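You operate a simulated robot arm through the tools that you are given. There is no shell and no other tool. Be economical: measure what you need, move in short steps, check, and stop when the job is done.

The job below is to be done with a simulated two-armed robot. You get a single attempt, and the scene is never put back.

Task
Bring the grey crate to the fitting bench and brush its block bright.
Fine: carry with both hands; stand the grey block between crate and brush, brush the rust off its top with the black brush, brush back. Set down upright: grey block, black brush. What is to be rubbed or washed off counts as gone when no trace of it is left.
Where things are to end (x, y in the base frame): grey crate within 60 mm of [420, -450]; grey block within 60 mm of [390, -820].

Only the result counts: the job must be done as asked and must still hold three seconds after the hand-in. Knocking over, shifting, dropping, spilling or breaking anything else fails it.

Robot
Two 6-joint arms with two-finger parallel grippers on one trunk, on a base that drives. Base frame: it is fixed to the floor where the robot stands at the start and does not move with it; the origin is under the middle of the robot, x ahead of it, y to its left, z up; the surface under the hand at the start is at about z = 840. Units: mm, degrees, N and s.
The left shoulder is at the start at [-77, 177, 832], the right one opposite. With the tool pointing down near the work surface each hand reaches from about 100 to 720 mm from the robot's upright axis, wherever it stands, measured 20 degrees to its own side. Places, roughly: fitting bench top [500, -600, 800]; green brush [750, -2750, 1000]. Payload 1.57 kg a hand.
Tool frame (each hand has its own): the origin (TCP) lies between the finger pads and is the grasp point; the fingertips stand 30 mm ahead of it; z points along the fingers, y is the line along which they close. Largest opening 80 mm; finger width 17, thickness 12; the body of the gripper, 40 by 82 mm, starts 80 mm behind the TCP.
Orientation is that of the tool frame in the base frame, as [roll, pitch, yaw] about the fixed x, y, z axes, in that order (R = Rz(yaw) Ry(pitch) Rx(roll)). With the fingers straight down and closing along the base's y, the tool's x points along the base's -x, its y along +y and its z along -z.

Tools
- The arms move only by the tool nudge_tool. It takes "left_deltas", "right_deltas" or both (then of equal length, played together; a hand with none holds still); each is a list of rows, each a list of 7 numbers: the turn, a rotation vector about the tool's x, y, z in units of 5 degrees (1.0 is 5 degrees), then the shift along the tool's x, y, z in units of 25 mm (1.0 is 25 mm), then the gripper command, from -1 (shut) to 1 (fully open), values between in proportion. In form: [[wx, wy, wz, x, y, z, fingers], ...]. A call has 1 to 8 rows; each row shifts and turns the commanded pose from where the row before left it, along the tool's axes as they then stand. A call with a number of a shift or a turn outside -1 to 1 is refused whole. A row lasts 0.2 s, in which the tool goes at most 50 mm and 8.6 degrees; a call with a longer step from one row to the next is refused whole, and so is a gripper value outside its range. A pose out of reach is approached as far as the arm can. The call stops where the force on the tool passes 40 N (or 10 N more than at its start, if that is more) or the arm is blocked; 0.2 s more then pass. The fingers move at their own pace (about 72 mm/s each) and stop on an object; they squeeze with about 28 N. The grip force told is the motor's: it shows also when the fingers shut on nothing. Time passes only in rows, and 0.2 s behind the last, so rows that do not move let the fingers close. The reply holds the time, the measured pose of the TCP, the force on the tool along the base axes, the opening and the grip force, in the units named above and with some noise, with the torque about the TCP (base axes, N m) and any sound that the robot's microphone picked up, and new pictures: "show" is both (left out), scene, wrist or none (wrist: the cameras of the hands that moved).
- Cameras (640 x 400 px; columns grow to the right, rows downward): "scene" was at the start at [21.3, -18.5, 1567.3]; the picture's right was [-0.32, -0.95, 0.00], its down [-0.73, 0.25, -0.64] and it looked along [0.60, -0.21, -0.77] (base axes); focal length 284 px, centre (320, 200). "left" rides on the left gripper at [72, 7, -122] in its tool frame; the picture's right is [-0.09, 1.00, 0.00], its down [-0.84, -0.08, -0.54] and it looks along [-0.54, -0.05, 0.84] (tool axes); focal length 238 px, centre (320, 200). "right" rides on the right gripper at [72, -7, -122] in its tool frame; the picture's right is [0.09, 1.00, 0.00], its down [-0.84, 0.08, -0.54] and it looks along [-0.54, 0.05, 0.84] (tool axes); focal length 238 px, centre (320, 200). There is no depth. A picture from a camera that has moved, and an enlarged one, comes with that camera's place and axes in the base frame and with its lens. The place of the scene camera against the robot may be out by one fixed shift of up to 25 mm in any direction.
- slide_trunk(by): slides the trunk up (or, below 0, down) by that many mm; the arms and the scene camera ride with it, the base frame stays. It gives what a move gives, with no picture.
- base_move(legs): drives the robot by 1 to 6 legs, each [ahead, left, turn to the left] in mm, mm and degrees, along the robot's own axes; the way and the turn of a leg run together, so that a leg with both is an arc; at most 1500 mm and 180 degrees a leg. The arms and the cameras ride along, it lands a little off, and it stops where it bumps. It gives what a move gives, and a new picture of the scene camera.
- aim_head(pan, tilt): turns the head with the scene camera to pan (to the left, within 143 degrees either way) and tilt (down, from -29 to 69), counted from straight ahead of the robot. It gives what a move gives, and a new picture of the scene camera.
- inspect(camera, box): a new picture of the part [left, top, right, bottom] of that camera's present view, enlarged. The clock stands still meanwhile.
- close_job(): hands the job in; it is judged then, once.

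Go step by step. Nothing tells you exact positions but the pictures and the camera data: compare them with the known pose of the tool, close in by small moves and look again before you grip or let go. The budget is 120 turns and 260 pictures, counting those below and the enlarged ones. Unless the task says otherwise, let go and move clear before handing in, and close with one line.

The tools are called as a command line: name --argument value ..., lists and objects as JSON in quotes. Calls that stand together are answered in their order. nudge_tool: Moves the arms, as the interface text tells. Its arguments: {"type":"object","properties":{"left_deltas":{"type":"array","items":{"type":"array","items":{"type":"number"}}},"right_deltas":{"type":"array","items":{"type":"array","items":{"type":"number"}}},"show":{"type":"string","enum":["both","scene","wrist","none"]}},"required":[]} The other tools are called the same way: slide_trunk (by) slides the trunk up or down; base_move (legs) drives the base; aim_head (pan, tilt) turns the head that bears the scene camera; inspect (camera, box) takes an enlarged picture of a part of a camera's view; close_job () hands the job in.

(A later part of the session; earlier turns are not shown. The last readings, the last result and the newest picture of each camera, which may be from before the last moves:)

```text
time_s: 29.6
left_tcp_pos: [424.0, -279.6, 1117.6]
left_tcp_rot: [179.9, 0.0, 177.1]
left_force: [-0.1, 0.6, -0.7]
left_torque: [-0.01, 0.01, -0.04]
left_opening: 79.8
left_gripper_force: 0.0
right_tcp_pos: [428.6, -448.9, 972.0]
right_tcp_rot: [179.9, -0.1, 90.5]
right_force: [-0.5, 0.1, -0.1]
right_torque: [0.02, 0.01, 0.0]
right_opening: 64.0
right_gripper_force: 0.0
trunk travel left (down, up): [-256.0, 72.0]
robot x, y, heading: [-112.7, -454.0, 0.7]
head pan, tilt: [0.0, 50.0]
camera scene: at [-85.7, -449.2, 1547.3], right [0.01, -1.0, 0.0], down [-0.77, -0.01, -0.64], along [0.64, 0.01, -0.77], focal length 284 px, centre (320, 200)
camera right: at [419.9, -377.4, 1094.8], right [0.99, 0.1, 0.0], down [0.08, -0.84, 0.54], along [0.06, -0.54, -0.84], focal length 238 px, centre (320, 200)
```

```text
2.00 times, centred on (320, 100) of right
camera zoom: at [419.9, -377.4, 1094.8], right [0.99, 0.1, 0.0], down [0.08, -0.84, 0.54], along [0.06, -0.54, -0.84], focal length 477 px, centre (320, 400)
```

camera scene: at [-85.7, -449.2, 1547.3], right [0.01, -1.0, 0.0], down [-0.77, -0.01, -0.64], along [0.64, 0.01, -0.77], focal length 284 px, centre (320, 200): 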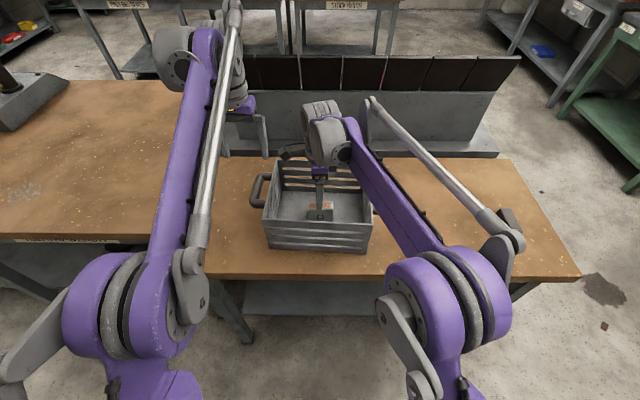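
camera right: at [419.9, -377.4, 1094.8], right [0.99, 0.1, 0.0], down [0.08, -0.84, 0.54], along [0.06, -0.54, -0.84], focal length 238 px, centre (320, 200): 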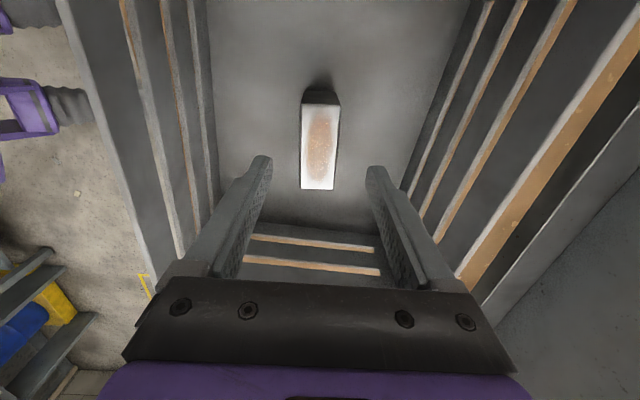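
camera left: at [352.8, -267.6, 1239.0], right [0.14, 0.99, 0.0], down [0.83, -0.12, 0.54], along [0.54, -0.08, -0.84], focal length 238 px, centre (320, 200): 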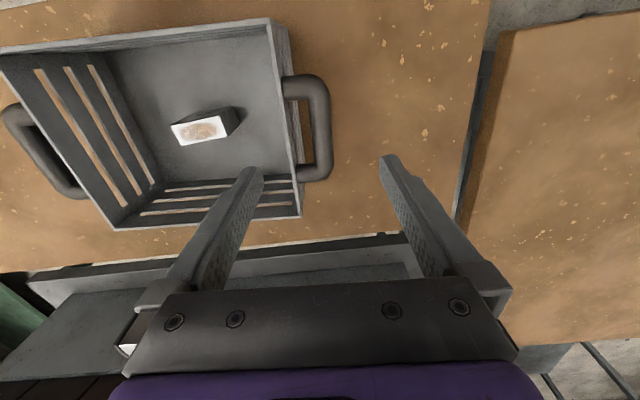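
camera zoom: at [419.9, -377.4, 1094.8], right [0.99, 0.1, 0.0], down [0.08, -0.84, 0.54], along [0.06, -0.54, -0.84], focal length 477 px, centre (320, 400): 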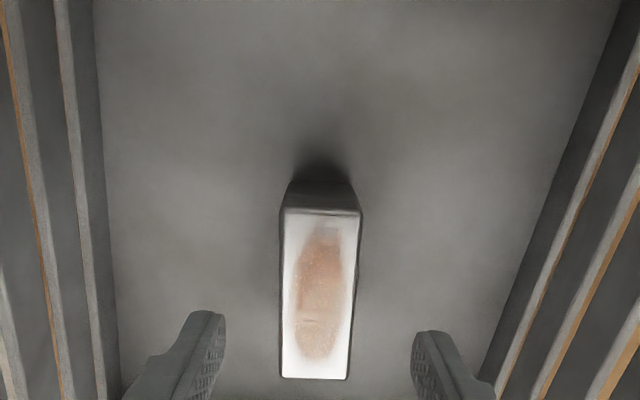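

The hand is centred on the block, whose top is around z 900. I'll go down to z≈878 and close.

nudge_tool --right_deltas '[[0, 0, 0, 0, 0.05, 1, 0.6], [0, 0, 0, 0, 0, 1, 0.6], [0, 0, 0, 0, 0, 1, 0.6], [0, 0, 0, 0, 0, 0.76, 0.6], [0, 0, 0, 0, 0, 0, -1], [0, 0, 0, 0, 0, 0, -1], [0, 0, 0, 0, 0, 0, -1], [0, 0, 0, 0, 0, 0, -1]]'

```text
time_s: 31.4
left_tcp_pos: [423.3, -279.1, 1117.8]
left_tcp_rot: [179.9, 0.0, 177.0]
left_force: [-0.2, -0.4, 0.0]
left_torque: [-0.02, -0.03, 0.0]
left_opening: 80.0
left_gripper_force: 0.1
right_tcp_pos: [432.7, -448.8, 878.3]
right_tcp_rot: [179.9, 0.0, 90.5]
right_force: [0.6, 0.1, 0.6]
right_torque: [-0.01, 0.02, 0.0]
right_opening: 31.6
right_gripper_force: 28.2
trunk travel left (down, up): [-256.0, 72.0]
robot x, y, heading: [-109.6, -455.5, 0.9]
head pan, tilt: [0.0, 50.0]
camera scene: at [-85.4, -449.2, 1547.3], right [0.01, -1.0, 0.0], down [-0.77, -0.01, -0.64], along [0.64, 0.01, -0.77], focal length 284 px, centre (320, 200)
camera right: at [422.9, -376.5, 1002.0], right [0.99, 0.1, 0.0], down [0.08, -0.84, 0.54], along [0.06, -0.54, -0.84], focal length 238 px, centre (320, 200)
```

scene: 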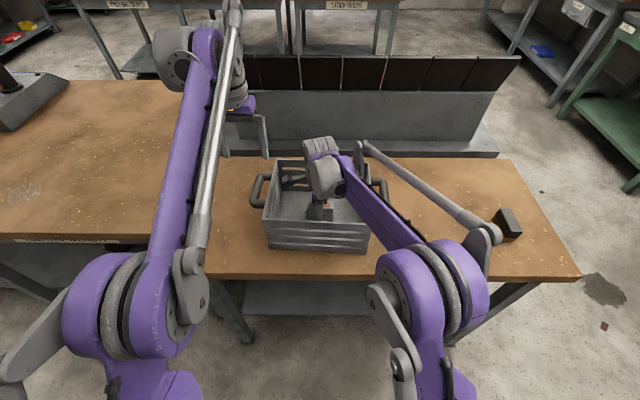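
right: 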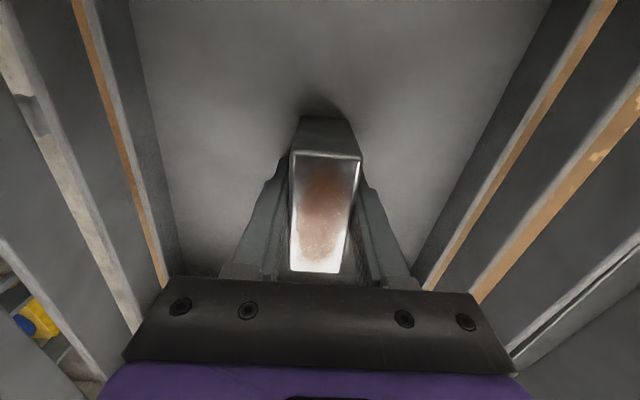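

The block is gripped at 31.6 mm. I'll lift it straight out of the crate.

nudge_tool --right_deltas '[[0, 0, 0, 0, 0, -0.5, -1], [0, 0, 0, 0, 0, -1, -1], [0, 0, 0, 0, 0, -1, -1], [0, 0, 0, 0, 0, -1, -1], [0, 0, 0, 0, 0, -1, -1], [0, 0, 0, 0, 0, -1, -1], [0, 0, 0, 0, 0, -1, -1], [0, 0, 0, 0, 0, -1, -1]]'

inspect --camera "scene" --box '[240, 90, 400, 270]'

```text
time_s: 33.2
left_tcp_pos: [423.5, -278.9, 1118.1]
left_tcp_rot: [180.0, 0.1, 177.1]
left_force: [0.2, -0.4, 0.1]
left_torque: [0.03, -0.02, 0.0]
left_opening: 80.1
left_gripper_force: 0.0
right_tcp_pos: [429.4, -450.1, 1065.4]
right_tcp_rot: [179.9, -0.1, 90.6]
right_force: [0.6, 0.0, -4.5]
right_torque: [0.01, 0.03, -0.01]
right_opening: 31.9
right_gripper_force: 28.2
trunk travel left (down, up): [-256.0, 72.0]
robot x, y, heading: [-112.1, -454.0, 0.7]
head pan, tilt: [0.0, 50.0]
camera scene: at [-85.3, -449.2, 1547.3], right [0.01, -1.0, 0.0], down [-0.77, -0.01, -0.64], along [0.64, 0.01, -0.77], focal length 284 px, centre (320, 200)
camera right: at [421.0, -377.7, 1189.0], right [0.99, 0.1, 0.0], down [0.08, -0.84, 0.54], along [0.06, -0.54, -0.84], focal length 238 px, centre (320, 200)
```

scene: 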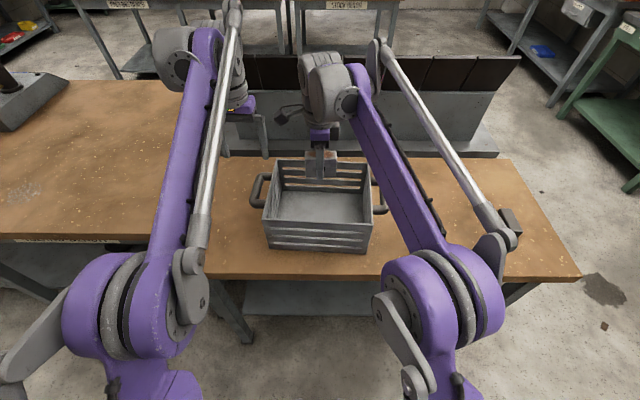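
right: 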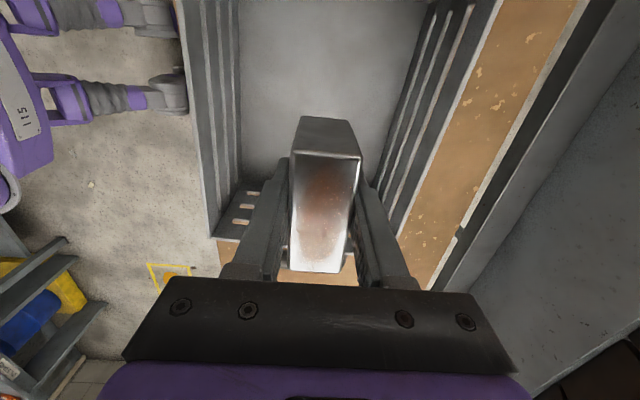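

```text
2.22 times, centred on (320, 180) of scene
camera zoom: at [-85.3, -449.2, 1547.3], right [0.01, -1.0, 0.0], down [-0.77, -0.01, -0.64], along [0.64, 0.01, -0.77], focal length 630 px, centre (320, 244)
```

zoom: 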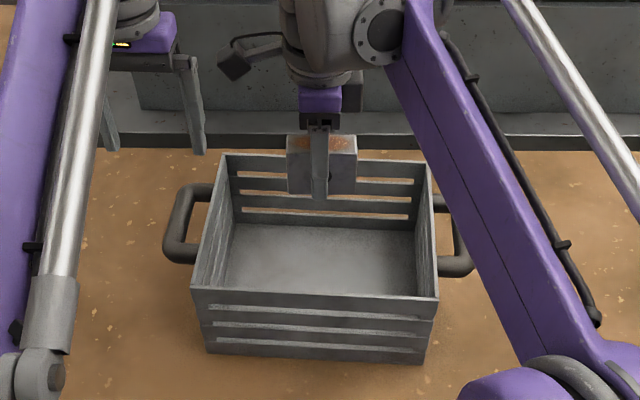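

The block is out and held firmly. I'll drive 370 mm right so the target spot and the black brush are both in front of me.

base_move --legs '[[0, -370, 0]]'

aim_head --pan -12 --tilt 50

```text
time_s: 37.0
left_tcp_pos: [427.7, -646.0, 1116.8]
left_tcp_rot: [-180.0, 0.0, 177.1]
left_force: [0.4, -0.5, -0.1]
left_torque: [0.02, -0.01, 0.04]
left_opening: 79.8
left_gripper_force: 0.1
right_tcp_pos: [433.5, -817.7, 1067.1]
right_tcp_rot: [179.8, -0.1, 90.4]
right_force: [0.0, -0.4, -5.1]
right_torque: [0.05, 0.01, 0.0]
right_opening: 32.2
right_gripper_force: 27.9
trunk travel left (down, up): [-256.0, 72.0]
robot x, y, heading: [-108.0, -823.0, 0.4]
head pan, tilt: [0.0, 50.0]
camera scene: at [-81.5, -816.5, 1547.3], right [0.01, -1.0, 0.0], down [-0.77, -0.01, -0.64], along [0.64, 0.01, -0.77], focal length 284 px, centre (320, 200)
```

scene: 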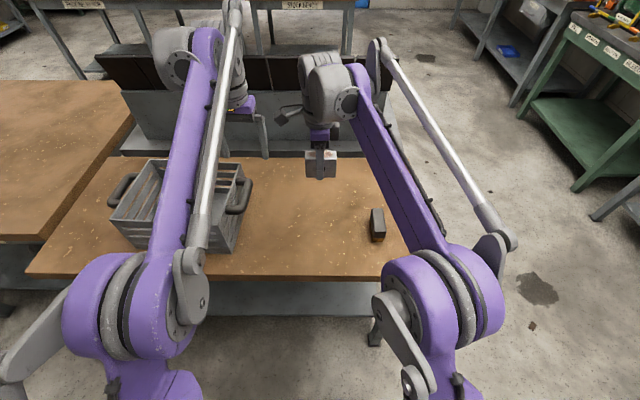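

```text
time_s: 37.8
left_tcp_pos: [427.6, -646.4, 1117.5]
left_tcp_rot: [180.0, 0.0, 177.1]
left_force: [-0.5, -0.6, 0.3]
left_torque: [0.03, 0.01, 0.02]
left_opening: 80.0
left_gripper_force: 0.0
right_tcp_pos: [432.5, -817.7, 1066.1]
right_tcp_rot: [179.9, -0.1, 90.4]
right_force: [-0.4, -0.3, -5.1]
right_torque: [0.02, 0.0, -0.02]
right_opening: 31.6
right_gripper_force: 28.4
trunk travel left (down, up): [-256.0, 72.0]
robot x, y, heading: [-109.6, -821.7, 0.4]
head pan, tilt: [-12.0, 50.0]
camera scene: at [-83.0, -832.3, 1547.3], right [-0.2, -0.98, 0.0], down [-0.75, 0.15, -0.64], along [0.63, -0.13, -0.77], focal length 284 px, centre (320, 200)
```

scene: 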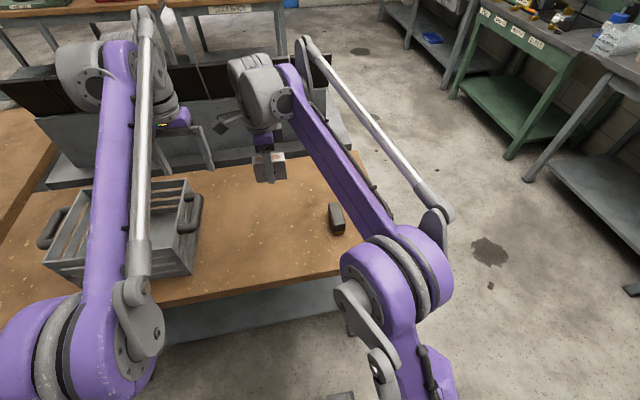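

I'm over the target spot. I'll shift to x≈392 and go down to about 885, since the block rested at TCP 878 inside the crate.

nudge_tool --right_deltas '[[0, 0, 0, 0, -0.8, 0.5, -1], [0, 0, 0, 0, -0.8, 0.74, -1], [0, 0, 0, 0, 0, 1, -1], [0, 0, 0, 0, 0, 1, -1], [0, 0, 0, 0, 0, 1, -1], [0, 0, 0, 0, 0, 1, -1], [0, 0, 0, 0, 0, 1, -1], [0, 0, 0, 0, 0, 1, -1]]'

inspect --camera "scene" --box '[200, 130, 400, 280]'

```text
time_s: 39.5
left_tcp_pos: [428.6, -646.5, 1117.0]
left_tcp_rot: [180.0, 0.0, 177.1]
left_force: [0.6, 0.5, 0.4]
left_torque: [0.01, 0.0, 0.0]
left_opening: 80.0
left_gripper_force: 0.1
right_tcp_pos: [393.0, -816.8, 884.0]
right_tcp_rot: [179.9, -0.1, 90.4]
right_force: [0.2, -0.5, -4.1]
right_torque: [0.0, 0.04, -0.01]
right_opening: 31.9
right_gripper_force: 27.9
trunk travel left (down, up): [-256.0, 72.0]
robot x, y, heading: [-108.5, -824.7, 0.6]
head pan, tilt: [-12.0, 50.0]
camera scene: at [-82.6, -832.4, 1547.3], right [-0.2, -0.98, 0.0], down [-0.75, 0.15, -0.64], along [0.63, -0.13, -0.77], focal length 284 px, centre (320, 200)
camera right: at [385.1, -744.8, 1006.9], right [1.0, 0.1, 0.0], down [0.08, -0.84, 0.54], along [0.05, -0.54, -0.84], focal length 238 px, centre (320, 200)
```

scene: 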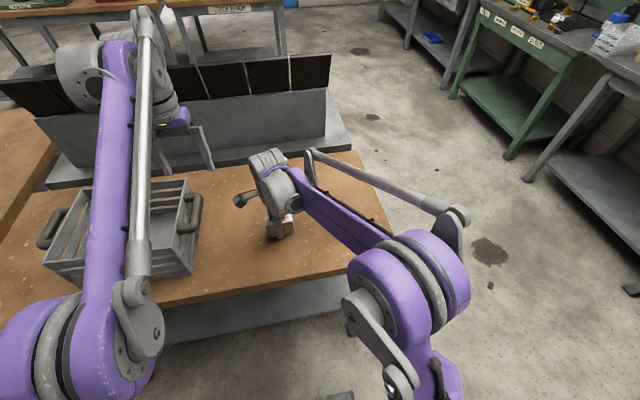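
right: 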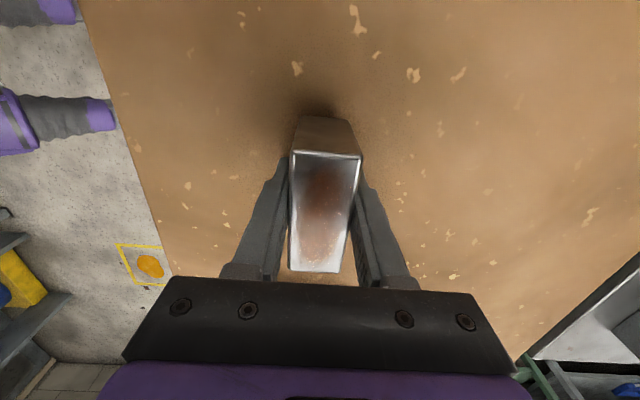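

```text
2.67 times, centred on (300, 205) of scene
camera zoom: at [-82.6, -832.4, 1547.3], right [-0.2, -0.98, 0.0], down [-0.75, 0.15, -0.64], along [0.63, -0.13, -0.77], focal length 756 px, centre (373, 187)
```

zoom: 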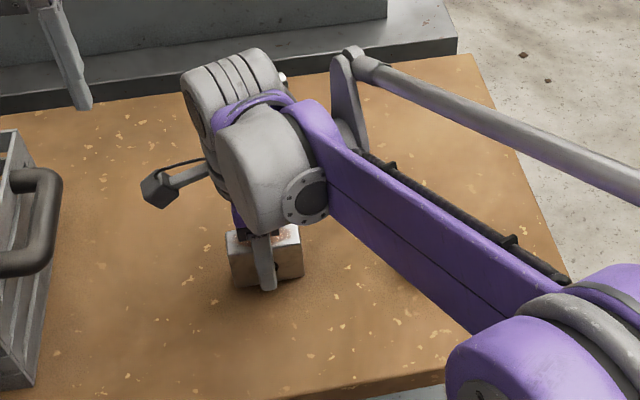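

The block hangs just above the bench with no contact yet. I'll lower in small steps and watch the force.

nudge_tool --right_deltas '[[0, 0, 0, 0, 0, 0.12, -1], [0, 0, 0, 0, 0, 0.12, -1], [0, 0, 0, 0, 0, 0.1, -1], [0, 0, 0, 0, 0, 0, -1]]' --show "none"

```text
time_s: 40.5
left_tcp_pos: [428.3, -646.6, 1118.4]
left_tcp_rot: [-180.0, -0.1, 177.1]
left_force: [-0.7, -0.6, 0.2]
left_torque: [0.03, -0.04, 0.05]
left_opening: 80.0
left_gripper_force: 0.0
right_tcp_pos: [393.1, -816.5, 875.2]
right_tcp_rot: [180.0, -0.1, 90.3]
right_force: [0.1, -0.1, -5.1]
right_torque: [0.04, 0.01, -0.01]
right_opening: 32.1
right_gripper_force: 27.9
trunk travel left (down, up): [-256.0, 72.0]
robot x, y, heading: [-106.6, -823.7, 0.3]
head pan, tilt: [-12.0, 50.0]
```

nudge_tool --right_deltas '[[0, 0, 0, 0, 0, 0.08, -1], [0, 0, 0, 0, 0, 0.08, -1], [0, 0, 0, 0, 0, 0.08, -1], [0, 0, 0, 0, 0, 0, -1]]' --show "none"

```text
time_s: 41.5
left_tcp_pos: [427.2, -645.8, 1117.7]
left_tcp_rot: [180.0, 0.0, 177.2]
left_force: [0.5, -0.6, -1.2]
left_torque: [0.0, 0.0, 0.02]
left_opening: 80.1
left_gripper_force: 0.1
right_tcp_pos: [394.4, -817.2, 871.2]
right_tcp_rot: [179.9, -0.1, 90.4]
right_force: [5.3, 1.6, 20.4]
right_torque: [0.07, 0.21, 0.0]
right_opening: 32.1
right_gripper_force: 28.1
trunk travel left (down, up): [-256.0, 72.0]
robot x, y, heading: [-109.9, -820.1, 0.6]
head pan, tilt: [-12.0, 50.0]
```

The block is resting on the bench at [394, -817]. I'll ease off the pressure, open and rise.

nudge_tool --right_deltas '[[0, 0, 0, 0, 0, -0.06, -1], [0, 0, 0, 0, 0, 0, 0.3], [0, 0, 0, 0, 0, 0, 0.3], [0, 0, 0, 0, 0, -0.5, 0.3], [0, 0, 0, 0, 0, -1, 0.3], [0, 0, 0, 0, 0, -1, 0.3], [0, 0, 0, 0, 0, -1, 0.3], [0, 0, 0, 0, 0, -1, 0.3]]'

```text
time_s: 43.4
left_tcp_pos: [427.8, -648.1, 1117.8]
left_tcp_rot: [179.9, 0.0, 177.1]
left_force: [0.9, 0.4, -0.5]
left_torque: [0.0, 0.0, 0.03]
left_opening: 80.0
left_gripper_force: 0.1
right_tcp_pos: [393.6, -818.6, 984.4]
right_tcp_rot: [180.0, -0.1, 90.4]
right_force: [0.4, -0.2, 0.5]
right_torque: [0.02, 0.01, 0.04]
right_opening: 52.2
right_gripper_force: 0.0
trunk travel left (down, up): [-256.0, 72.0]
robot x, y, heading: [-107.1, -824.3, 0.2]
head pan, tilt: [-12.0, 50.0]
camera scene: at [-83.8, -832.4, 1547.3], right [-0.2, -0.98, 0.0], down [-0.75, 0.15, -0.64], along [0.63, -0.13, -0.77], focal length 284 px, centre (320, 200)
camera right: at [385.2, -746.5, 1108.0], right [0.99, 0.1, 0.0], down [0.08, -0.84, 0.54], along [0.06, -0.54, -0.84], focal length 238 px, centre (320, 200)
```

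scene: 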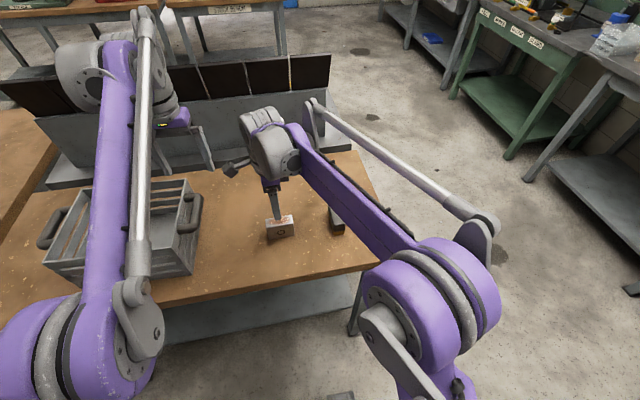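
right: 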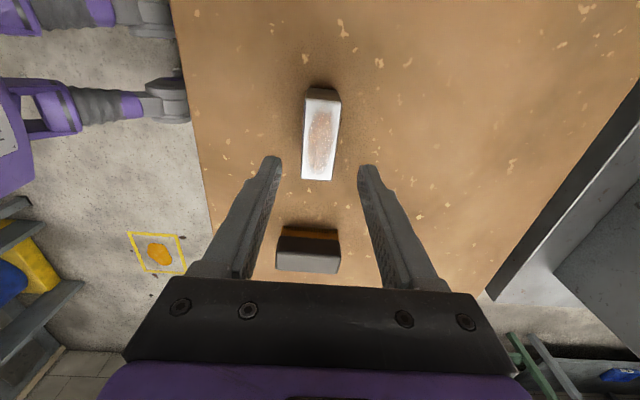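

The block stands at [393, -818], and the black brush lies at about [395, -1010] with its long side along x. I'll rise and turn the right hand back to close along y, then move over the brush.

nudge_tool --right_deltas '[[0, 0, -1, 0, 0, -0.4, 1], [0, 0, -1, 0, 0, -0.4, 1], [0, 0, -1, 0, 0, -0.4, 1], [0, 0, -1, 0, 0, -0.4, 1], [0, 0, -1, 0, 0, -0.4, 1], [0, 0, -1, 0, 0, -0.4, 1], [0, 0, -1, 0, 0, -0.4, 1], [0, 0, -1, 0, 0, -0.4, 1]]' --show "none"

nudge_tool --right_deltas '[[0, 0, -1, 0, 0, 0, 1], [0, 0, -1, 0, 0, 0, 1], [0, 0, -1, 0, 0, 0, 1], [0, 0, -1, 0, 0, 0, 1], [0, 0, -1, 0, 0, 0, 1], [0, 0, -1, 0, 0, 0, 1], [0, 0, -1, 0, 0, 0, 1], [0, 0, -1, 0, 0, 0, 1]]' --show "none"

nudge_tool --right_deltas '[[0, 0, -1, 0, 0, 0, 1], [0, 0, 0, 0, -1, 0, 1], [0, 0, 0, 0, -1, 0, 1], [0, 0, 0, 0, -1, 0, 1], [0, 0, 0, 0, -1, 0, 1], [0, 0, 0, 0, -1, 0, 1], [0, 0, 0, 0, -1, 0, 1], [0, 0, 0, 0, -1, 0, 1]]'

```text
time_s: 45.1
left_tcp_pos: [428.8, -646.5, 1116.7]
left_tcp_rot: [180.0, -0.1, 177.1]
left_force: [-0.2, -0.4, 0.7]
left_torque: [-0.04, -0.01, 0.03]
left_opening: 79.8
left_gripper_force: 0.1
right_tcp_pos: [391.9, -817.6, 1063.2]
right_tcp_rot: [179.8, 0.0, 130.5]
right_force: [-0.5, -0.2, -0.7]
right_torque: [-0.01, 0.01, 0.03]
right_opening: 80.3
right_gripper_force: 0.1
trunk travel left (down, up): [-256.0, 72.0]
robot x, y, heading: [-107.9, -820.3, 0.2]
head pan, tilt: [-12.0, 50.0]
```

```text
time_s: 47.0
left_tcp_pos: [427.3, -648.0, 1117.9]
left_tcp_rot: [180.0, 0.0, 177.0]
left_force: [0.6, -0.3, -0.3]
left_torque: [0.04, -0.01, 0.0]
left_opening: 80.1
left_gripper_force: 0.0
right_tcp_pos: [393.2, -817.0, 1065.3]
right_tcp_rot: [179.9, 0.1, 170.5]
right_force: [1.0, -0.2, 0.3]
right_torque: [0.02, 0.03, 0.06]
right_opening: 80.0
right_gripper_force: 0.1
trunk travel left (down, up): [-256.0, 72.0]
robot x, y, heading: [-110.1, -820.9, 0.5]
head pan, tilt: [-12.0, 50.0]
```

```text
time_s: 48.8
left_tcp_pos: [428.1, -647.6, 1118.3]
left_tcp_rot: [180.0, -0.1, 177.1]
left_force: [-0.1, -0.2, 0.1]
left_torque: [-0.02, -0.01, -0.03]
left_opening: 80.1
left_gripper_force: 0.1
right_tcp_pos: [379.9, -991.4, 1064.4]
right_tcp_rot: [179.7, 0.1, 175.5]
right_force: [-0.4, 0.7, 0.0]
right_torque: [0.0, -0.01, -0.01]
right_opening: 80.1
right_gripper_force: 0.1
trunk travel left (down, up): [-256.0, 72.0]
robot x, y, heading: [-106.5, -822.3, 0.6]
head pan, tilt: [-12.0, 50.0]
camera scene: at [-83.6, -832.9, 1547.3], right [-0.2, -0.98, 0.0], down [-0.75, 0.15, -0.64], along [0.63, -0.13, -0.77], focal length 284 px, centre (320, 200)
camera right: at [306.4, -993.4, 1186.4], right [-0.01, 1.0, 0.0], down [0.84, 0.01, 0.54], along [0.54, 0.01, -0.84], focal length 238 px, centre (320, 200)
```

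scene: 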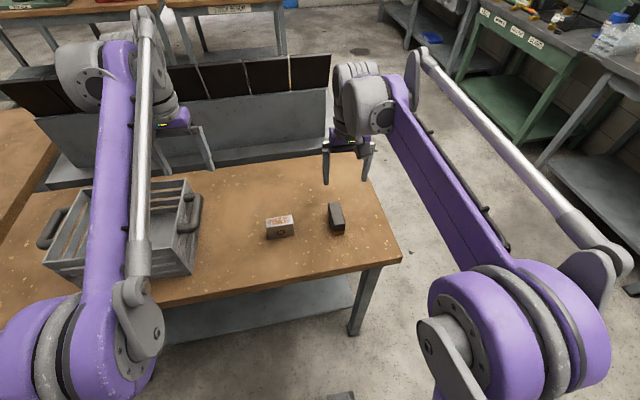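
right: 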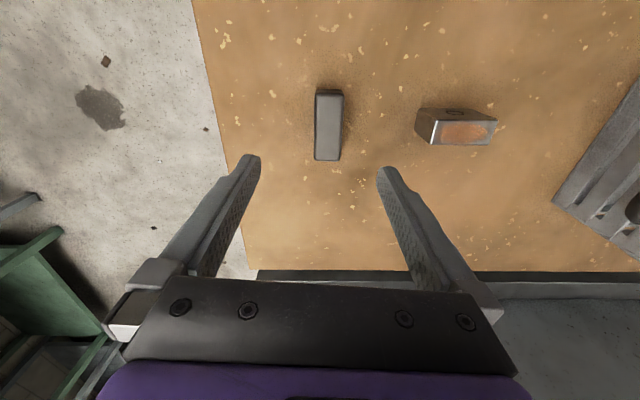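

The brush is at about [397, -980], aligned with x and about 90 mm long. I'll square the hand to it and go down to z≈960 for a closer look.

nudge_tool --right_deltas '[[0, 0, -1, 0, 0, 0, 1], [0, 0, 0, -0.68, 0.46, 0.5, 1], [0, 0, 0, 0, 0, 1, 1], [0, 0, 0, 0, 0, 1, 1], [0, 0, 0, 0, 0, 1, 1], [0, 0, 0, 0, 0, 0.66, 1]]'

inspect --camera "right" --box '[220, 40, 460, 190]'

inspect --camera "scene" --box '[230, 150, 400, 270]'

```text
time_s: 50.1
left_tcp_pos: [427.9, -647.4, 1117.2]
left_tcp_rot: [-180.0, 0.0, 177.1]
left_force: [-1.1, -0.8, 0.4]
left_torque: [0.01, 0.02, 0.0]
left_opening: 79.9
left_gripper_force: 0.0
right_tcp_pos: [396.8, -981.5, 960.7]
right_tcp_rot: [179.8, 0.0, -179.6]
right_force: [-0.2, 0.0, 0.3]
right_torque: [-0.05, 0.03, 0.02]
right_opening: 79.9
right_gripper_force: 0.0
trunk travel left (down, up): [-256.0, 72.0]
robot x, y, heading: [-107.2, -822.8, 0.8]
head pan, tilt: [-12.0, 50.0]
camera scene: at [-83.4, -832.5, 1547.3], right [-0.2, -0.98, 0.0], down [-0.75, 0.15, -0.64], along [0.63, -0.13, -0.77], focal length 284 px, centre (320, 200)
camera right: at [323.9, -988.2, 1083.4], right [-0.1, 0.99, 0.0], down [0.84, 0.08, 0.54], along [0.54, 0.06, -0.84], focal length 238 px, centre (320, 200)
```

scene: 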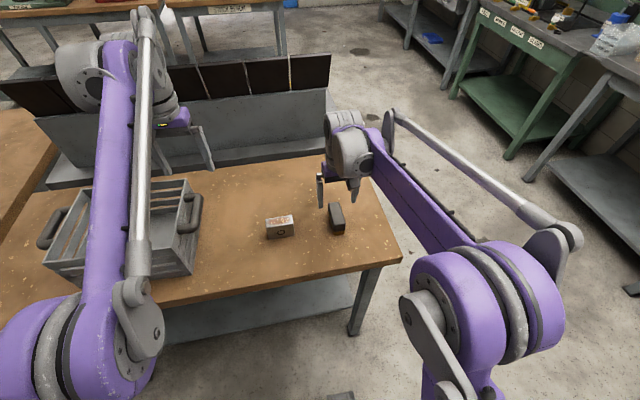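
right: 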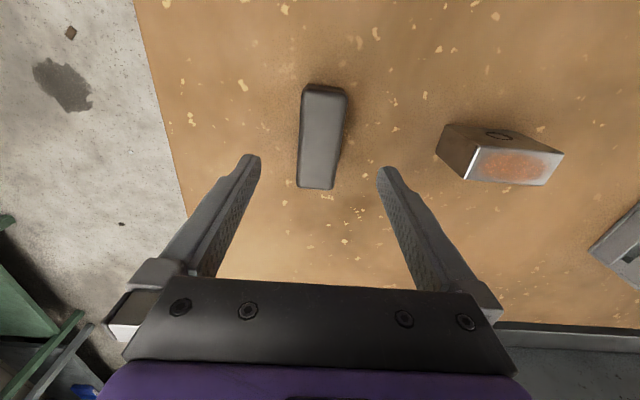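

```text
2.67 times, centred on (340, 115) of right
camera zoom: at [323.9, -988.2, 1083.4], right [-0.1, 0.99, 0.0], down [0.84, 0.08, 0.54], along [0.54, 0.06, -0.84], focal length 636 px, centre (267, 427)
```

zoom: 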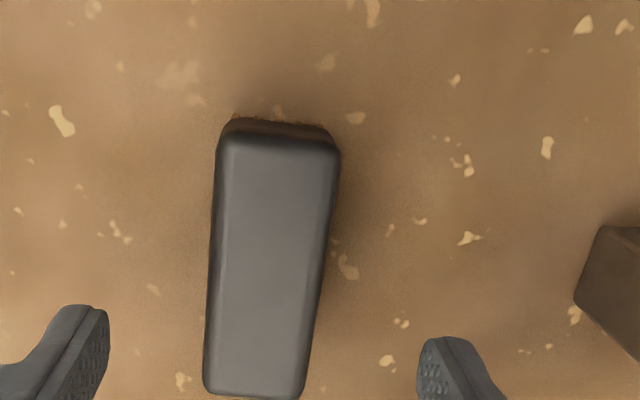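

```text
3.33 times, centred on (315, 210) of scene
camera zoom: at [-83.4, -832.5, 1547.3], right [-0.2, -0.98, 0.0], down [-0.75, 0.15, -0.64], along [0.63, -0.13, -0.77], focal length 945 px, centre (337, 167)
```

zoom: 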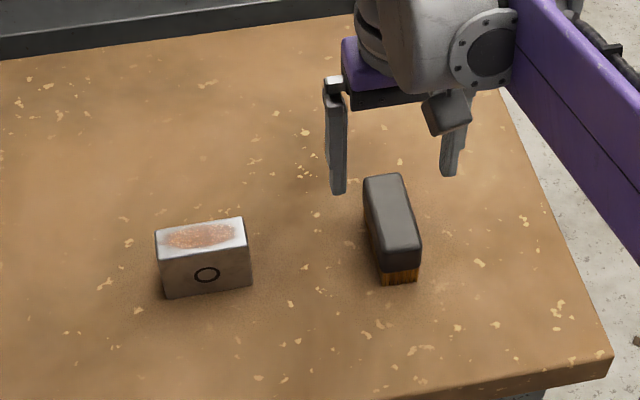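

The brush is centred at [398, -980], with its top near z 877 and a back about 36 mm wide. I'll go down to z≈862 and grip it.

nudge_tool --right_deltas '[[0, 0, 0, -0.04, 0.06, 1, 0.8], [0, 0, 0, 0, 0, 1, 0.8], [0, 0, 0, 0, 0, 1, 0.8], [0, 0, 0, 0, 0, 0.92, 0.8], [0, 0, 0, 0, 0, 0, -1], [0, 0, 0, 0, 0, 0, -1], [0, 0, 0, 0, 0, 0, -1], [0, 0, 0, 0, 0, 0, -1]]'

inspect --camera "scene" --box '[230, 150, 400, 270]'

```text
time_s: 51.2
left_tcp_pos: [427.3, -647.9, 1118.5]
left_tcp_rot: [-180.0, 0.0, 177.1]
left_force: [0.2, 0.2, -0.2]
left_torque: [-0.01, 0.01, 0.02]
left_opening: 79.9
left_gripper_force: 0.2
right_tcp_pos: [397.0, -980.5, 869.4]
right_tcp_rot: [-180.0, 0.0, -179.6]
right_force: [-0.3, -1.2, 1.9]
right_torque: [0.13, 0.03, -0.03]
right_opening: 46.4
right_gripper_force: 1.9
trunk travel left (down, up): [-256.0, 72.0]
robot x, y, heading: [-106.2, -822.9, 0.5]
head pan, tilt: [-12.0, 50.0]
stopped in row 5 (right hand): the force on the tool passed its limit at 70 N (the readings are from after the stop); the commanded pose is now the measured one
camera scene: at [-84.3, -832.4, 1547.4], right [-0.2, -0.98, 0.0], down [-0.75, 0.15, -0.64], along [0.63, -0.13, -0.77], focal length 284 px, centre (320, 200)
camera right: at [324.6, -987.4, 992.6], right [-0.1, 1.0, 0.0], down [0.84, 0.08, 0.54], along [0.54, 0.05, -0.84], focal length 238 px, centre (320, 200)
```

scene: 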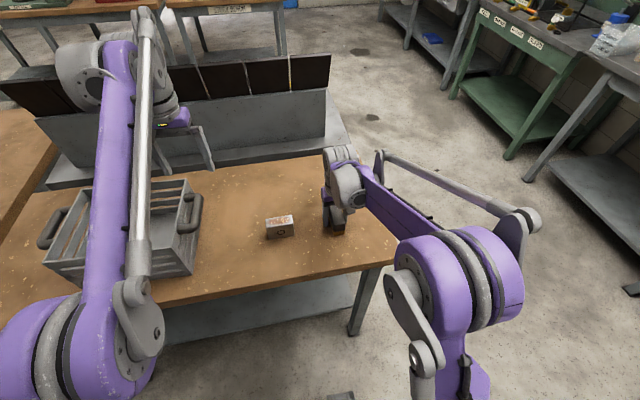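
right: 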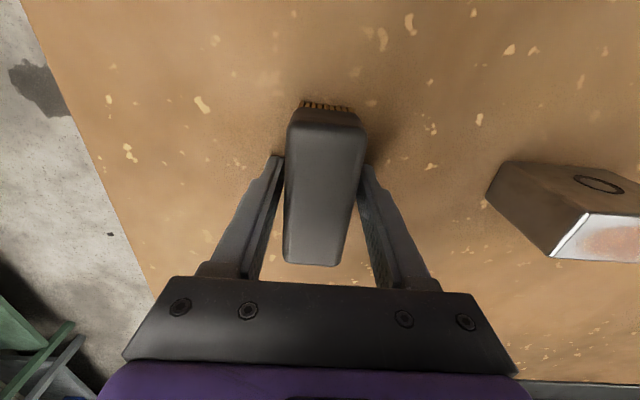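

```text
3.33 times, centred on (315, 210) of scene
camera zoom: at [-84.3, -832.4, 1547.4], right [-0.2, -0.98, 0.0], down [-0.75, 0.15, -0.64], along [0.63, -0.13, -0.77], focal length 945 px, centre (337, 167)
```

zoom: 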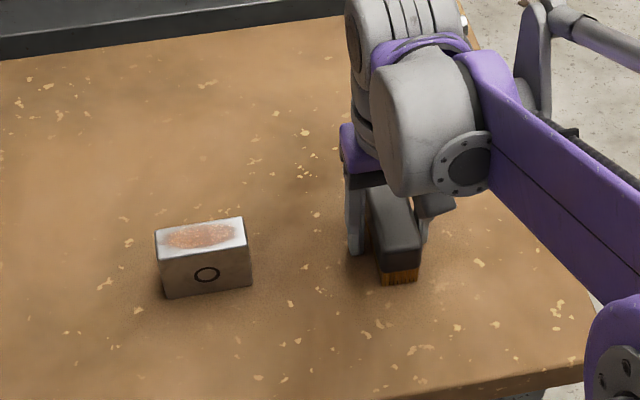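

The fingertips touched the bench, so it's really at about z 838. I'll rise to about z 884 and grip the upper part of the brush back, which leaves the bristles clear of the fingers.

nudge_tool --right_deltas '[[0, 0, 0, 0, 0, -0.58, 0.3], [0, 0, 0, 0, 0, 0, 0.3], [0, 0, 0, 0, 0, 0, -1], [0, 0, 0, 0, 0, 0, -1], [0, 0, 0, 0, 0, 0, -1], [0, 0, 0, 0, 0, 0, -1]]'

```text
time_s: 52.6
left_tcp_pos: [429.3, -647.0, 1118.1]
left_tcp_rot: [-180.0, -0.1, 177.1]
left_force: [-0.3, -0.1, 0.1]
left_torque: [-0.01, 0.01, 0.03]
left_opening: 79.7
left_gripper_force: 0.1
right_tcp_pos: [397.8, -980.2, 883.7]
right_tcp_rot: [179.9, 0.1, -179.6]
right_force: [-0.5, 1.0, 0.1]
right_torque: [0.02, -0.03, -0.01]
right_opening: 35.6
right_gripper_force: 28.0
trunk travel left (down, up): [-256.0, 72.0]
robot x, y, heading: [-106.6, -822.7, 0.7]
head pan, tilt: [-12.0, 50.0]
camera scene: at [-83.3, -832.5, 1547.3], right [-0.2, -0.98, 0.0], down [-0.75, 0.15, -0.64], along [0.63, -0.13, -0.77], focal length 284 px, centre (320, 200)
camera right: at [324.7, -987.5, 1006.3], right [-0.1, 0.99, 0.0], down [0.84, 0.08, 0.54], along [0.54, 0.06, -0.84], focal length 238 px, centre (320, 200)
```

scene: 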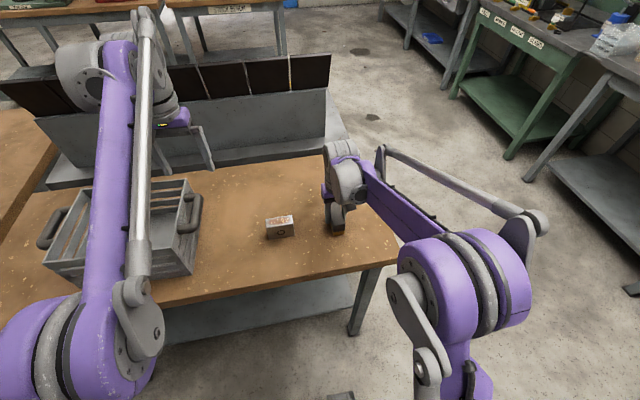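
right: 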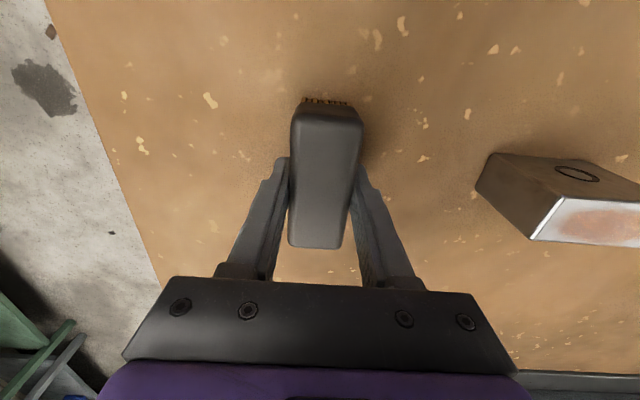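

The brush is held, and its home pose is TCP [398, -980, 884]. I'll lift it and carry it over the block at [393, -818].

nudge_tool --right_deltas '[[0, 0, 0, 0, 0, -0.7, -1], [0, 0, 0, 0, 0, -1, -1], [0, 0, 0, 0, 0, -1, -1], [0, 0, 0, 0, 0, -1, -1], [0, 0, 0, 0, 0, -1, -1], [0, 0, 0, 0.05, 0.8, 0, -1], [0, 0, 0, 0.05, 1, 0, -1], [0, 0, 0, 0.05, 1, 0, -1]]' --show "none"

nudge_tool --right_deltas '[[0, 0, 0, 0, 1, 0, -1], [0, 0, 0, 0, 1, 0, -1], [0, 0, 0, 0, 1, 0, -1], [0, 0, 0, 0, 0.7, 0, -1], [0, 0, 0, 0, 0, 0, -1]]'

inspect --camera "scene" --box '[210, 140, 350, 260]'

```text
time_s: 54.4
left_tcp_pos: [427.3, -646.2, 1118.5]
left_tcp_rot: [-179.9, 0.0, 177.1]
left_force: [0.1, 0.3, 0.2]
left_torque: [-0.01, -0.02, -0.03]
left_opening: 79.8
left_gripper_force: 0.2
right_tcp_pos: [393.9, -909.8, 1002.1]
right_tcp_rot: [180.0, 0.1, -179.6]
right_force: [0.3, -0.1, -1.3]
right_torque: [0.01, 0.03, 0.02]
right_opening: 35.5
right_gripper_force: 27.8
trunk travel left (down, up): [-256.0, 72.0]
robot x, y, heading: [-109.4, -823.5, 0.3]
head pan, tilt: [-12.0, 50.0]
```

```text
time_s: 55.6
left_tcp_pos: [428.7, -647.4, 1116.5]
left_tcp_rot: [180.0, 0.0, 177.0]
left_force: [0.1, 0.6, -0.2]
left_torque: [0.01, 0.01, 0.02]
left_opening: 80.2
left_gripper_force: 0.1
right_tcp_pos: [392.6, -818.5, 1001.7]
right_tcp_rot: [179.9, 0.1, -179.6]
right_force: [-0.4, 0.0, -1.7]
right_torque: [-0.01, -0.02, -0.01]
right_opening: 35.3
right_gripper_force: 27.6
trunk travel left (down, up): [-256.0, 72.0]
robot x, y, heading: [-110.1, -821.2, 0.5]
head pan, tilt: [-12.0, 50.0]
camera scene: at [-83.3, -832.8, 1547.3], right [-0.2, -0.98, 0.0], down [-0.75, 0.15, -0.64], along [0.63, -0.13, -0.77], focal length 284 px, centre (320, 200)
camera right: at [320.8, -824.9, 1123.9], right [-0.1, 0.99, 0.0], down [0.84, 0.08, 0.54], along [0.54, 0.06, -0.84], focal length 238 px, centre (320, 200)
```

scene: 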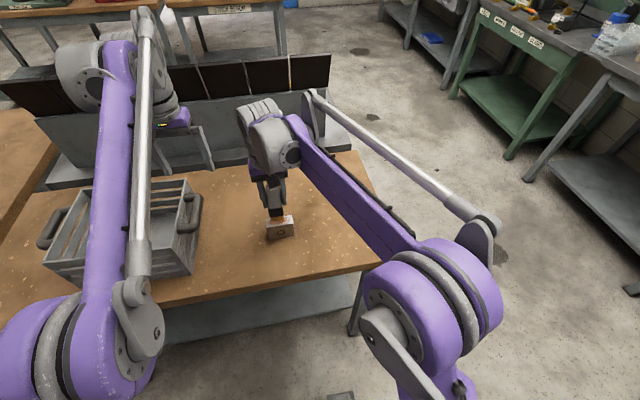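
right: 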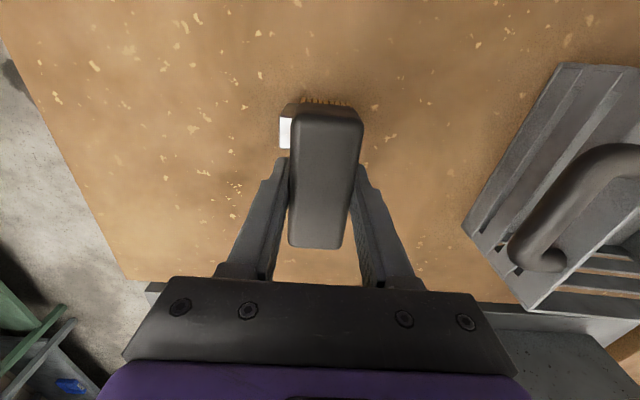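

```text
3.33 times, centred on (280, 200) of scene
camera zoom: at [-83.3, -832.8, 1547.3], right [-0.2, -0.98, 0.0], down [-0.75, 0.15, -0.64], along [0.63, -0.13, -0.77], focal length 945 px, centre (453, 200)
```

zoom: 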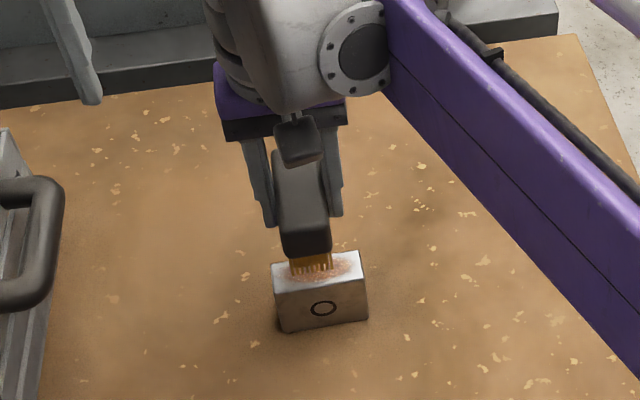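

The brush is over the rust. I'll lower to about 964 and then feel for contact.

nudge_tool --right_deltas '[[0, 0, 0, 0, 0, 0.8, -1], [0, 0, 0, 0, 0, 0.6, -1], [0, 0, 0, 0, 0, 0.1, -1], [0, 0, 0, 0, 0, 0.1, -1], [0, 0, 0, 0, 0, 0, -1]]' --show "none"

inspect --camera "scene" --box '[220, 170, 340, 250]'

```text
time_s: 56.8
left_tcp_pos: [427.7, -646.4, 1117.4]
left_tcp_rot: [179.9, 0.0, 177.1]
left_force: [0.3, -0.2, -0.3]
left_torque: [-0.02, 0.01, -0.02]
left_opening: 79.8
left_gripper_force: 0.1
right_tcp_pos: [392.3, -817.0, 960.4]
right_tcp_rot: [179.8, 0.0, -179.6]
right_force: [-0.3, 0.1, -0.4]
right_torque: [0.0, 0.02, 0.0]
right_opening: 35.5
right_gripper_force: 27.6
trunk travel left (down, up): [-256.0, 72.0]
robot x, y, heading: [-105.6, -822.0, 0.6]
head pan, tilt: [-12.0, 50.0]
```

```text
5.00 times, centred on (280, 210) of scene
camera zoom: at [-83.3, -832.5, 1547.3], right [-0.2, -0.98, 0.0], down [-0.75, 0.15, -0.64], along [0.63, -0.13, -0.77], focal length 1418 px, centre (520, 150)
```

zoom: 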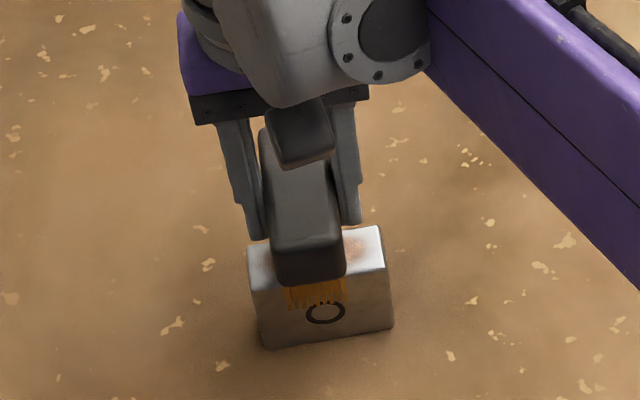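

nudge_tool --right_deltas '[[0, 0, 0, 0, 0, 0.08, -1], [0, 0, 0, 0, 0, 0.08, -1], [0, 0, 0, 0, 0, 0.08, -1], [0, 0, 0, 0, 0, 0, -1]]' --show "none"

```text
time_s: 57.8
left_tcp_pos: [429.0, -647.1, 1118.0]
left_tcp_rot: [179.9, 0.1, 177.1]
left_force: [0.6, -0.3, -0.4]
left_torque: [-0.01, 0.01, -0.01]
left_opening: 79.7
left_gripper_force: 0.0
right_tcp_pos: [393.3, -818.1, 955.5]
right_tcp_rot: [179.9, 0.1, -179.5]
right_force: [-0.4, -0.2, -0.8]
right_torque: [0.02, -0.03, 0.01]
right_opening: 35.3
right_gripper_force: 27.9
trunk travel left (down, up): [-256.0, 72.0]
robot x, y, heading: [-105.1, -820.7, 0.5]
head pan, tilt: [-12.0, 50.0]
```

nudge_tool --right_deltas '[[0, 0, 0, 0, 0, 0.08, -1], [0, 0, 0, 0, 0, 0.08, -1], [0, 0, 0, 0, 0, 0.08, -1], [0, 0, 0, 0, 0, 0, -1]]' --show "none"

inspect --camera "scene" --box '[220, 170, 340, 250]'

```text
time_s: 58.8
left_tcp_pos: [428.5, -647.5, 1117.5]
left_tcp_rot: [179.9, 0.0, 177.1]
left_force: [-0.6, 0.6, -0.1]
left_torque: [0.0, 0.02, -0.02]
left_opening: 80.0
left_gripper_force: 0.1
right_tcp_pos: [393.4, -817.2, 949.3]
right_tcp_rot: [180.0, 0.2, -179.6]
right_force: [-0.3, 0.0, -0.2]
right_torque: [0.0, 0.02, -0.01]
right_opening: 35.3
right_gripper_force: 27.2
trunk travel left (down, up): [-256.0, 72.0]
robot x, y, heading: [-106.3, -827.6, 0.4]
head pan, tilt: [-12.0, 50.0]
```

```text
5.00 times, centred on (280, 210) of scene
camera zoom: at [-83.3, -832.5, 1547.3], right [-0.2, -0.98, 0.0], down [-0.75, 0.15, -0.64], along [0.63, -0.13, -0.77], focal length 1418 px, centre (520, 150)
```

zoom: 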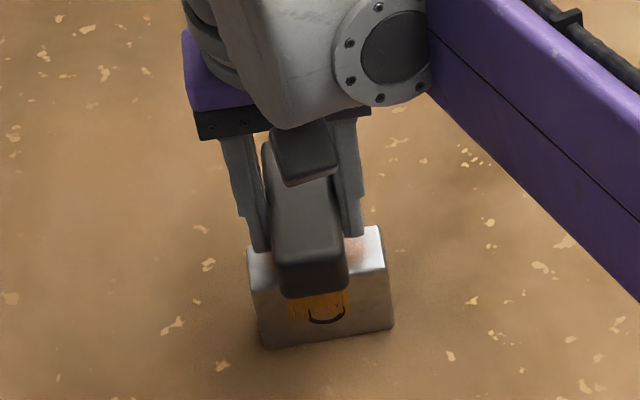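

nudge_tool --right_deltas '[[0, 0, 0, 0, 0, 0.08, -1], [0, 0, 0, 0, 0, 0.08, -1], [0, 0, 0, 0, 0, 0, -1]]' --show "none"

```text
time_s: 59.6
left_tcp_pos: [429.0, -646.6, 1117.4]
left_tcp_rot: [180.0, 0.0, 177.1]
left_force: [-0.6, 0.6, -0.5]
left_torque: [-0.02, 0.02, 0.01]
left_opening: 80.3
left_gripper_force: 0.0
right_tcp_pos: [394.3, -819.2, 946.3]
right_tcp_rot: [179.8, 0.1, -179.6]
right_force: [3.9, 0.4, 11.9]
right_torque: [-0.09, -0.14, -0.02]
right_opening: 35.3
right_gripper_force: 28.3
trunk travel left (down, up): [-256.0, 72.0]
robot x, y, heading: [-108.0, -824.9, 0.5]
head pan, tilt: [-12.0, 50.0]
```

The bristles touch at z≈946.5 with about 12 N. I'll ease off slightly and try a short test stroke along y.

nudge_tool --right_deltas '[[0, 0, 0, 0, 0, -0.02, -1], [0, 0, 0, 0, 0.4, 0, -1], [0, 0, 0, 0, 0.4, 0, -1], [0, 0, 0, 0, -0.4, 0, -1], [0, 0, 0, 0, -0.4, 0, -1], [0, 0, 0, 0, -0.4, 0, -1], [0, 0, 0, 0, -0.4, 0, -1], [0, 0, 0, 0, 0, 0, -1]]' --show "none"

inspect --camera "scene" --box '[220, 170, 340, 250]'

inspect --camera "right" --box '[240, 60, 440, 200]'

```text
time_s: 61.4
left_tcp_pos: [428.3, -648.1, 1116.9]
left_tcp_rot: [-180.0, 0.0, 177.1]
left_force: [0.0, 0.3, 0.4]
left_torque: [0.0, 0.0, 0.01]
left_opening: 79.9
left_gripper_force: 0.1
right_tcp_pos: [393.7, -835.6, 945.8]
right_tcp_rot: [179.9, 0.2, -179.7]
right_force: [-0.5, -0.4, -0.3]
right_torque: [-0.01, -0.02, 0.0]
right_opening: 35.6
right_gripper_force: 28.3
trunk travel left (down, up): [-256.0, 72.0]
robot x, y, heading: [-108.9, -820.4, 0.6]
head pan, tilt: [-12.0, 50.0]
```

```text
5.00 times, centred on (280, 210) of scene
camera zoom: at [-83.2, -832.3, 1547.3], right [-0.2, -0.98, 0.0], down [-0.75, 0.15, -0.64], along [0.63, -0.13, -0.77], focal length 1418 px, centre (520, 150)
```

zoom: 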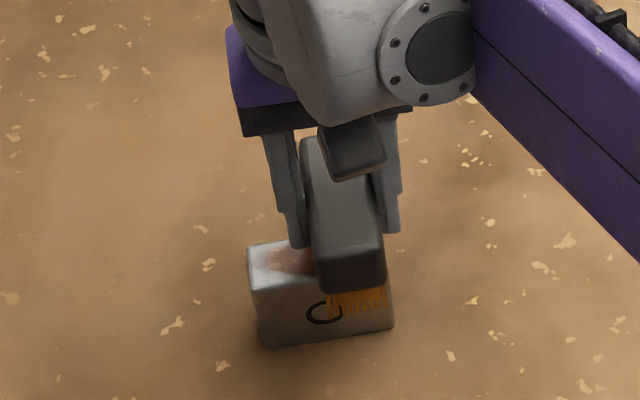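

```text
2.86 times, centred on (340, 130) of right
camera zoom: at [321.5, -844.3, 1068.9], right [-0.1, 0.99, 0.0], down [0.84, 0.08, 0.54], along [0.54, 0.06, -0.84], focal length 681 px, centre (263, 400)
```

zoom: 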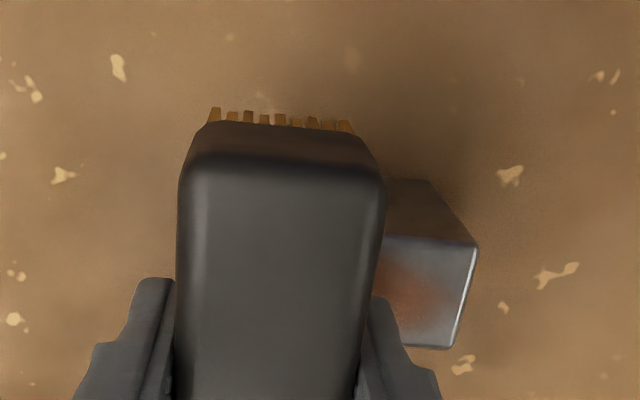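

The block stayed put, but contact was lost after easing off. I'll lower 1.5 mm and do longer strokes.

nudge_tool --right_deltas '[[0, 0, 0, 0, 0, 0.05, -1], [0, 0, 0, 0, 0.5, 0, -1], [0, 0, 0, 0, 0.5, 0, -1], [0, 0, 0, 0, 0.5, 0, -1], [0, 0, 0, 0, 0.4, 0, -1], [0, 0, 0, 0, -0.5, 0, -1], [0, 0, 0, 0, -0.5, 0, -1], [0, 0, 0, 0, 0, 0, -1]]' --show "none"

nudge_tool --right_deltas '[[0, 0, 0, 0, -0.5, 0, -1], [0, 0, 0, 0, -0.5, 0, -1], [0, 0, 0, 0, -0.5, 0, -1], [0, 0, 0, 0, 0.5, 0, -1], [0, 0, 0, 0, 0.5, 0, -1], [0, 0, 0, 0, 0.5, 0, -1], [0, 0, 0, 0, 0.5, 0, -1], [0, 0, 0, 0, 0.5, 0, -1]]' --show "none"

inspect --camera "right" --box '[200, 60, 440, 220]'

inspect --camera "scene" --box '[220, 170, 340, 250]'

```text
time_s: 63.2
left_tcp_pos: [426.2, -645.2, 1118.9]
left_tcp_rot: [180.0, 0.1, 177.1]
left_force: [-0.8, -1.0, -0.5]
left_torque: [-0.02, 0.01, 0.03]
left_opening: 80.1
left_gripper_force: 0.1
right_tcp_pos: [392.0, -814.1, 945.4]
right_tcp_rot: [179.9, 0.1, -179.6]
right_force: [-0.7, 6.4, 19.3]
right_torque: [0.17, 0.06, 0.0]
right_opening: 35.1
right_gripper_force: 28.1
trunk travel left (down, up): [-256.0, 72.0]
robot x, y, heading: [-108.8, -825.0, 0.4]
head pan, tilt: [-12.0, 50.0]
```

```text
time_s: 65.0
left_tcp_pos: [428.0, -647.5, 1117.0]
left_tcp_rot: [-179.9, -0.1, 177.1]
left_force: [1.3, 0.5, -0.1]
left_torque: [0.01, 0.02, -0.04]
left_opening: 80.1
left_gripper_force: 0.1
right_tcp_pos: [394.0, -788.9, 944.1]
right_tcp_rot: [179.8, 0.1, -179.5]
right_force: [-0.5, 0.3, 2.6]
right_torque: [-0.05, 0.01, -0.03]
right_opening: 35.3
right_gripper_force: 27.9
trunk travel left (down, up): [-256.0, 72.0]
robot x, y, heading: [-109.1, -821.0, 0.7]
head pan, tilt: [-12.0, 50.0]
```

```text
2.50 times, centred on (320, 140) of right
camera zoom: at [320.8, -796.4, 1067.8], right [-0.1, 0.99, 0.0], down [0.84, 0.08, 0.54], along [0.54, 0.06, -0.84], focal length 596 px, centre (320, 350)
```

zoom: 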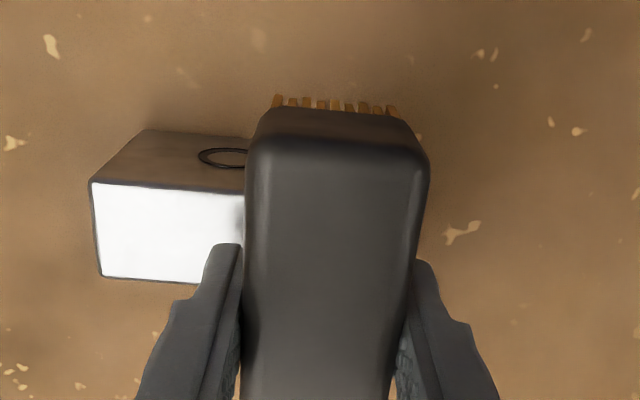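

```text
5.00 times, centred on (280, 210) of scene
camera zoom: at [-83.5, -832.2, 1547.2], right [-0.2, -0.98, 0.0], down [-0.75, 0.15, -0.64], along [0.63, -0.13, -0.77], focal length 1418 px, centre (520, 150)
```

zoom: 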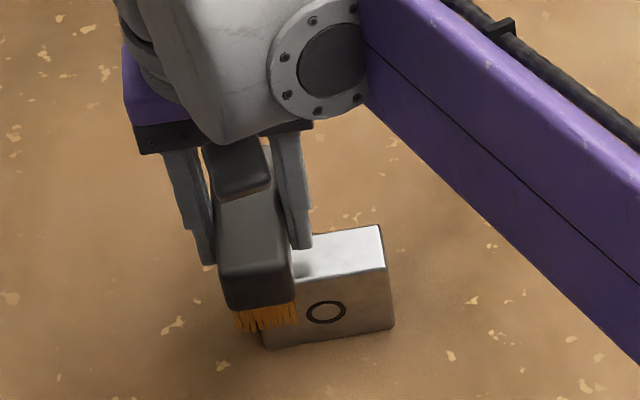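

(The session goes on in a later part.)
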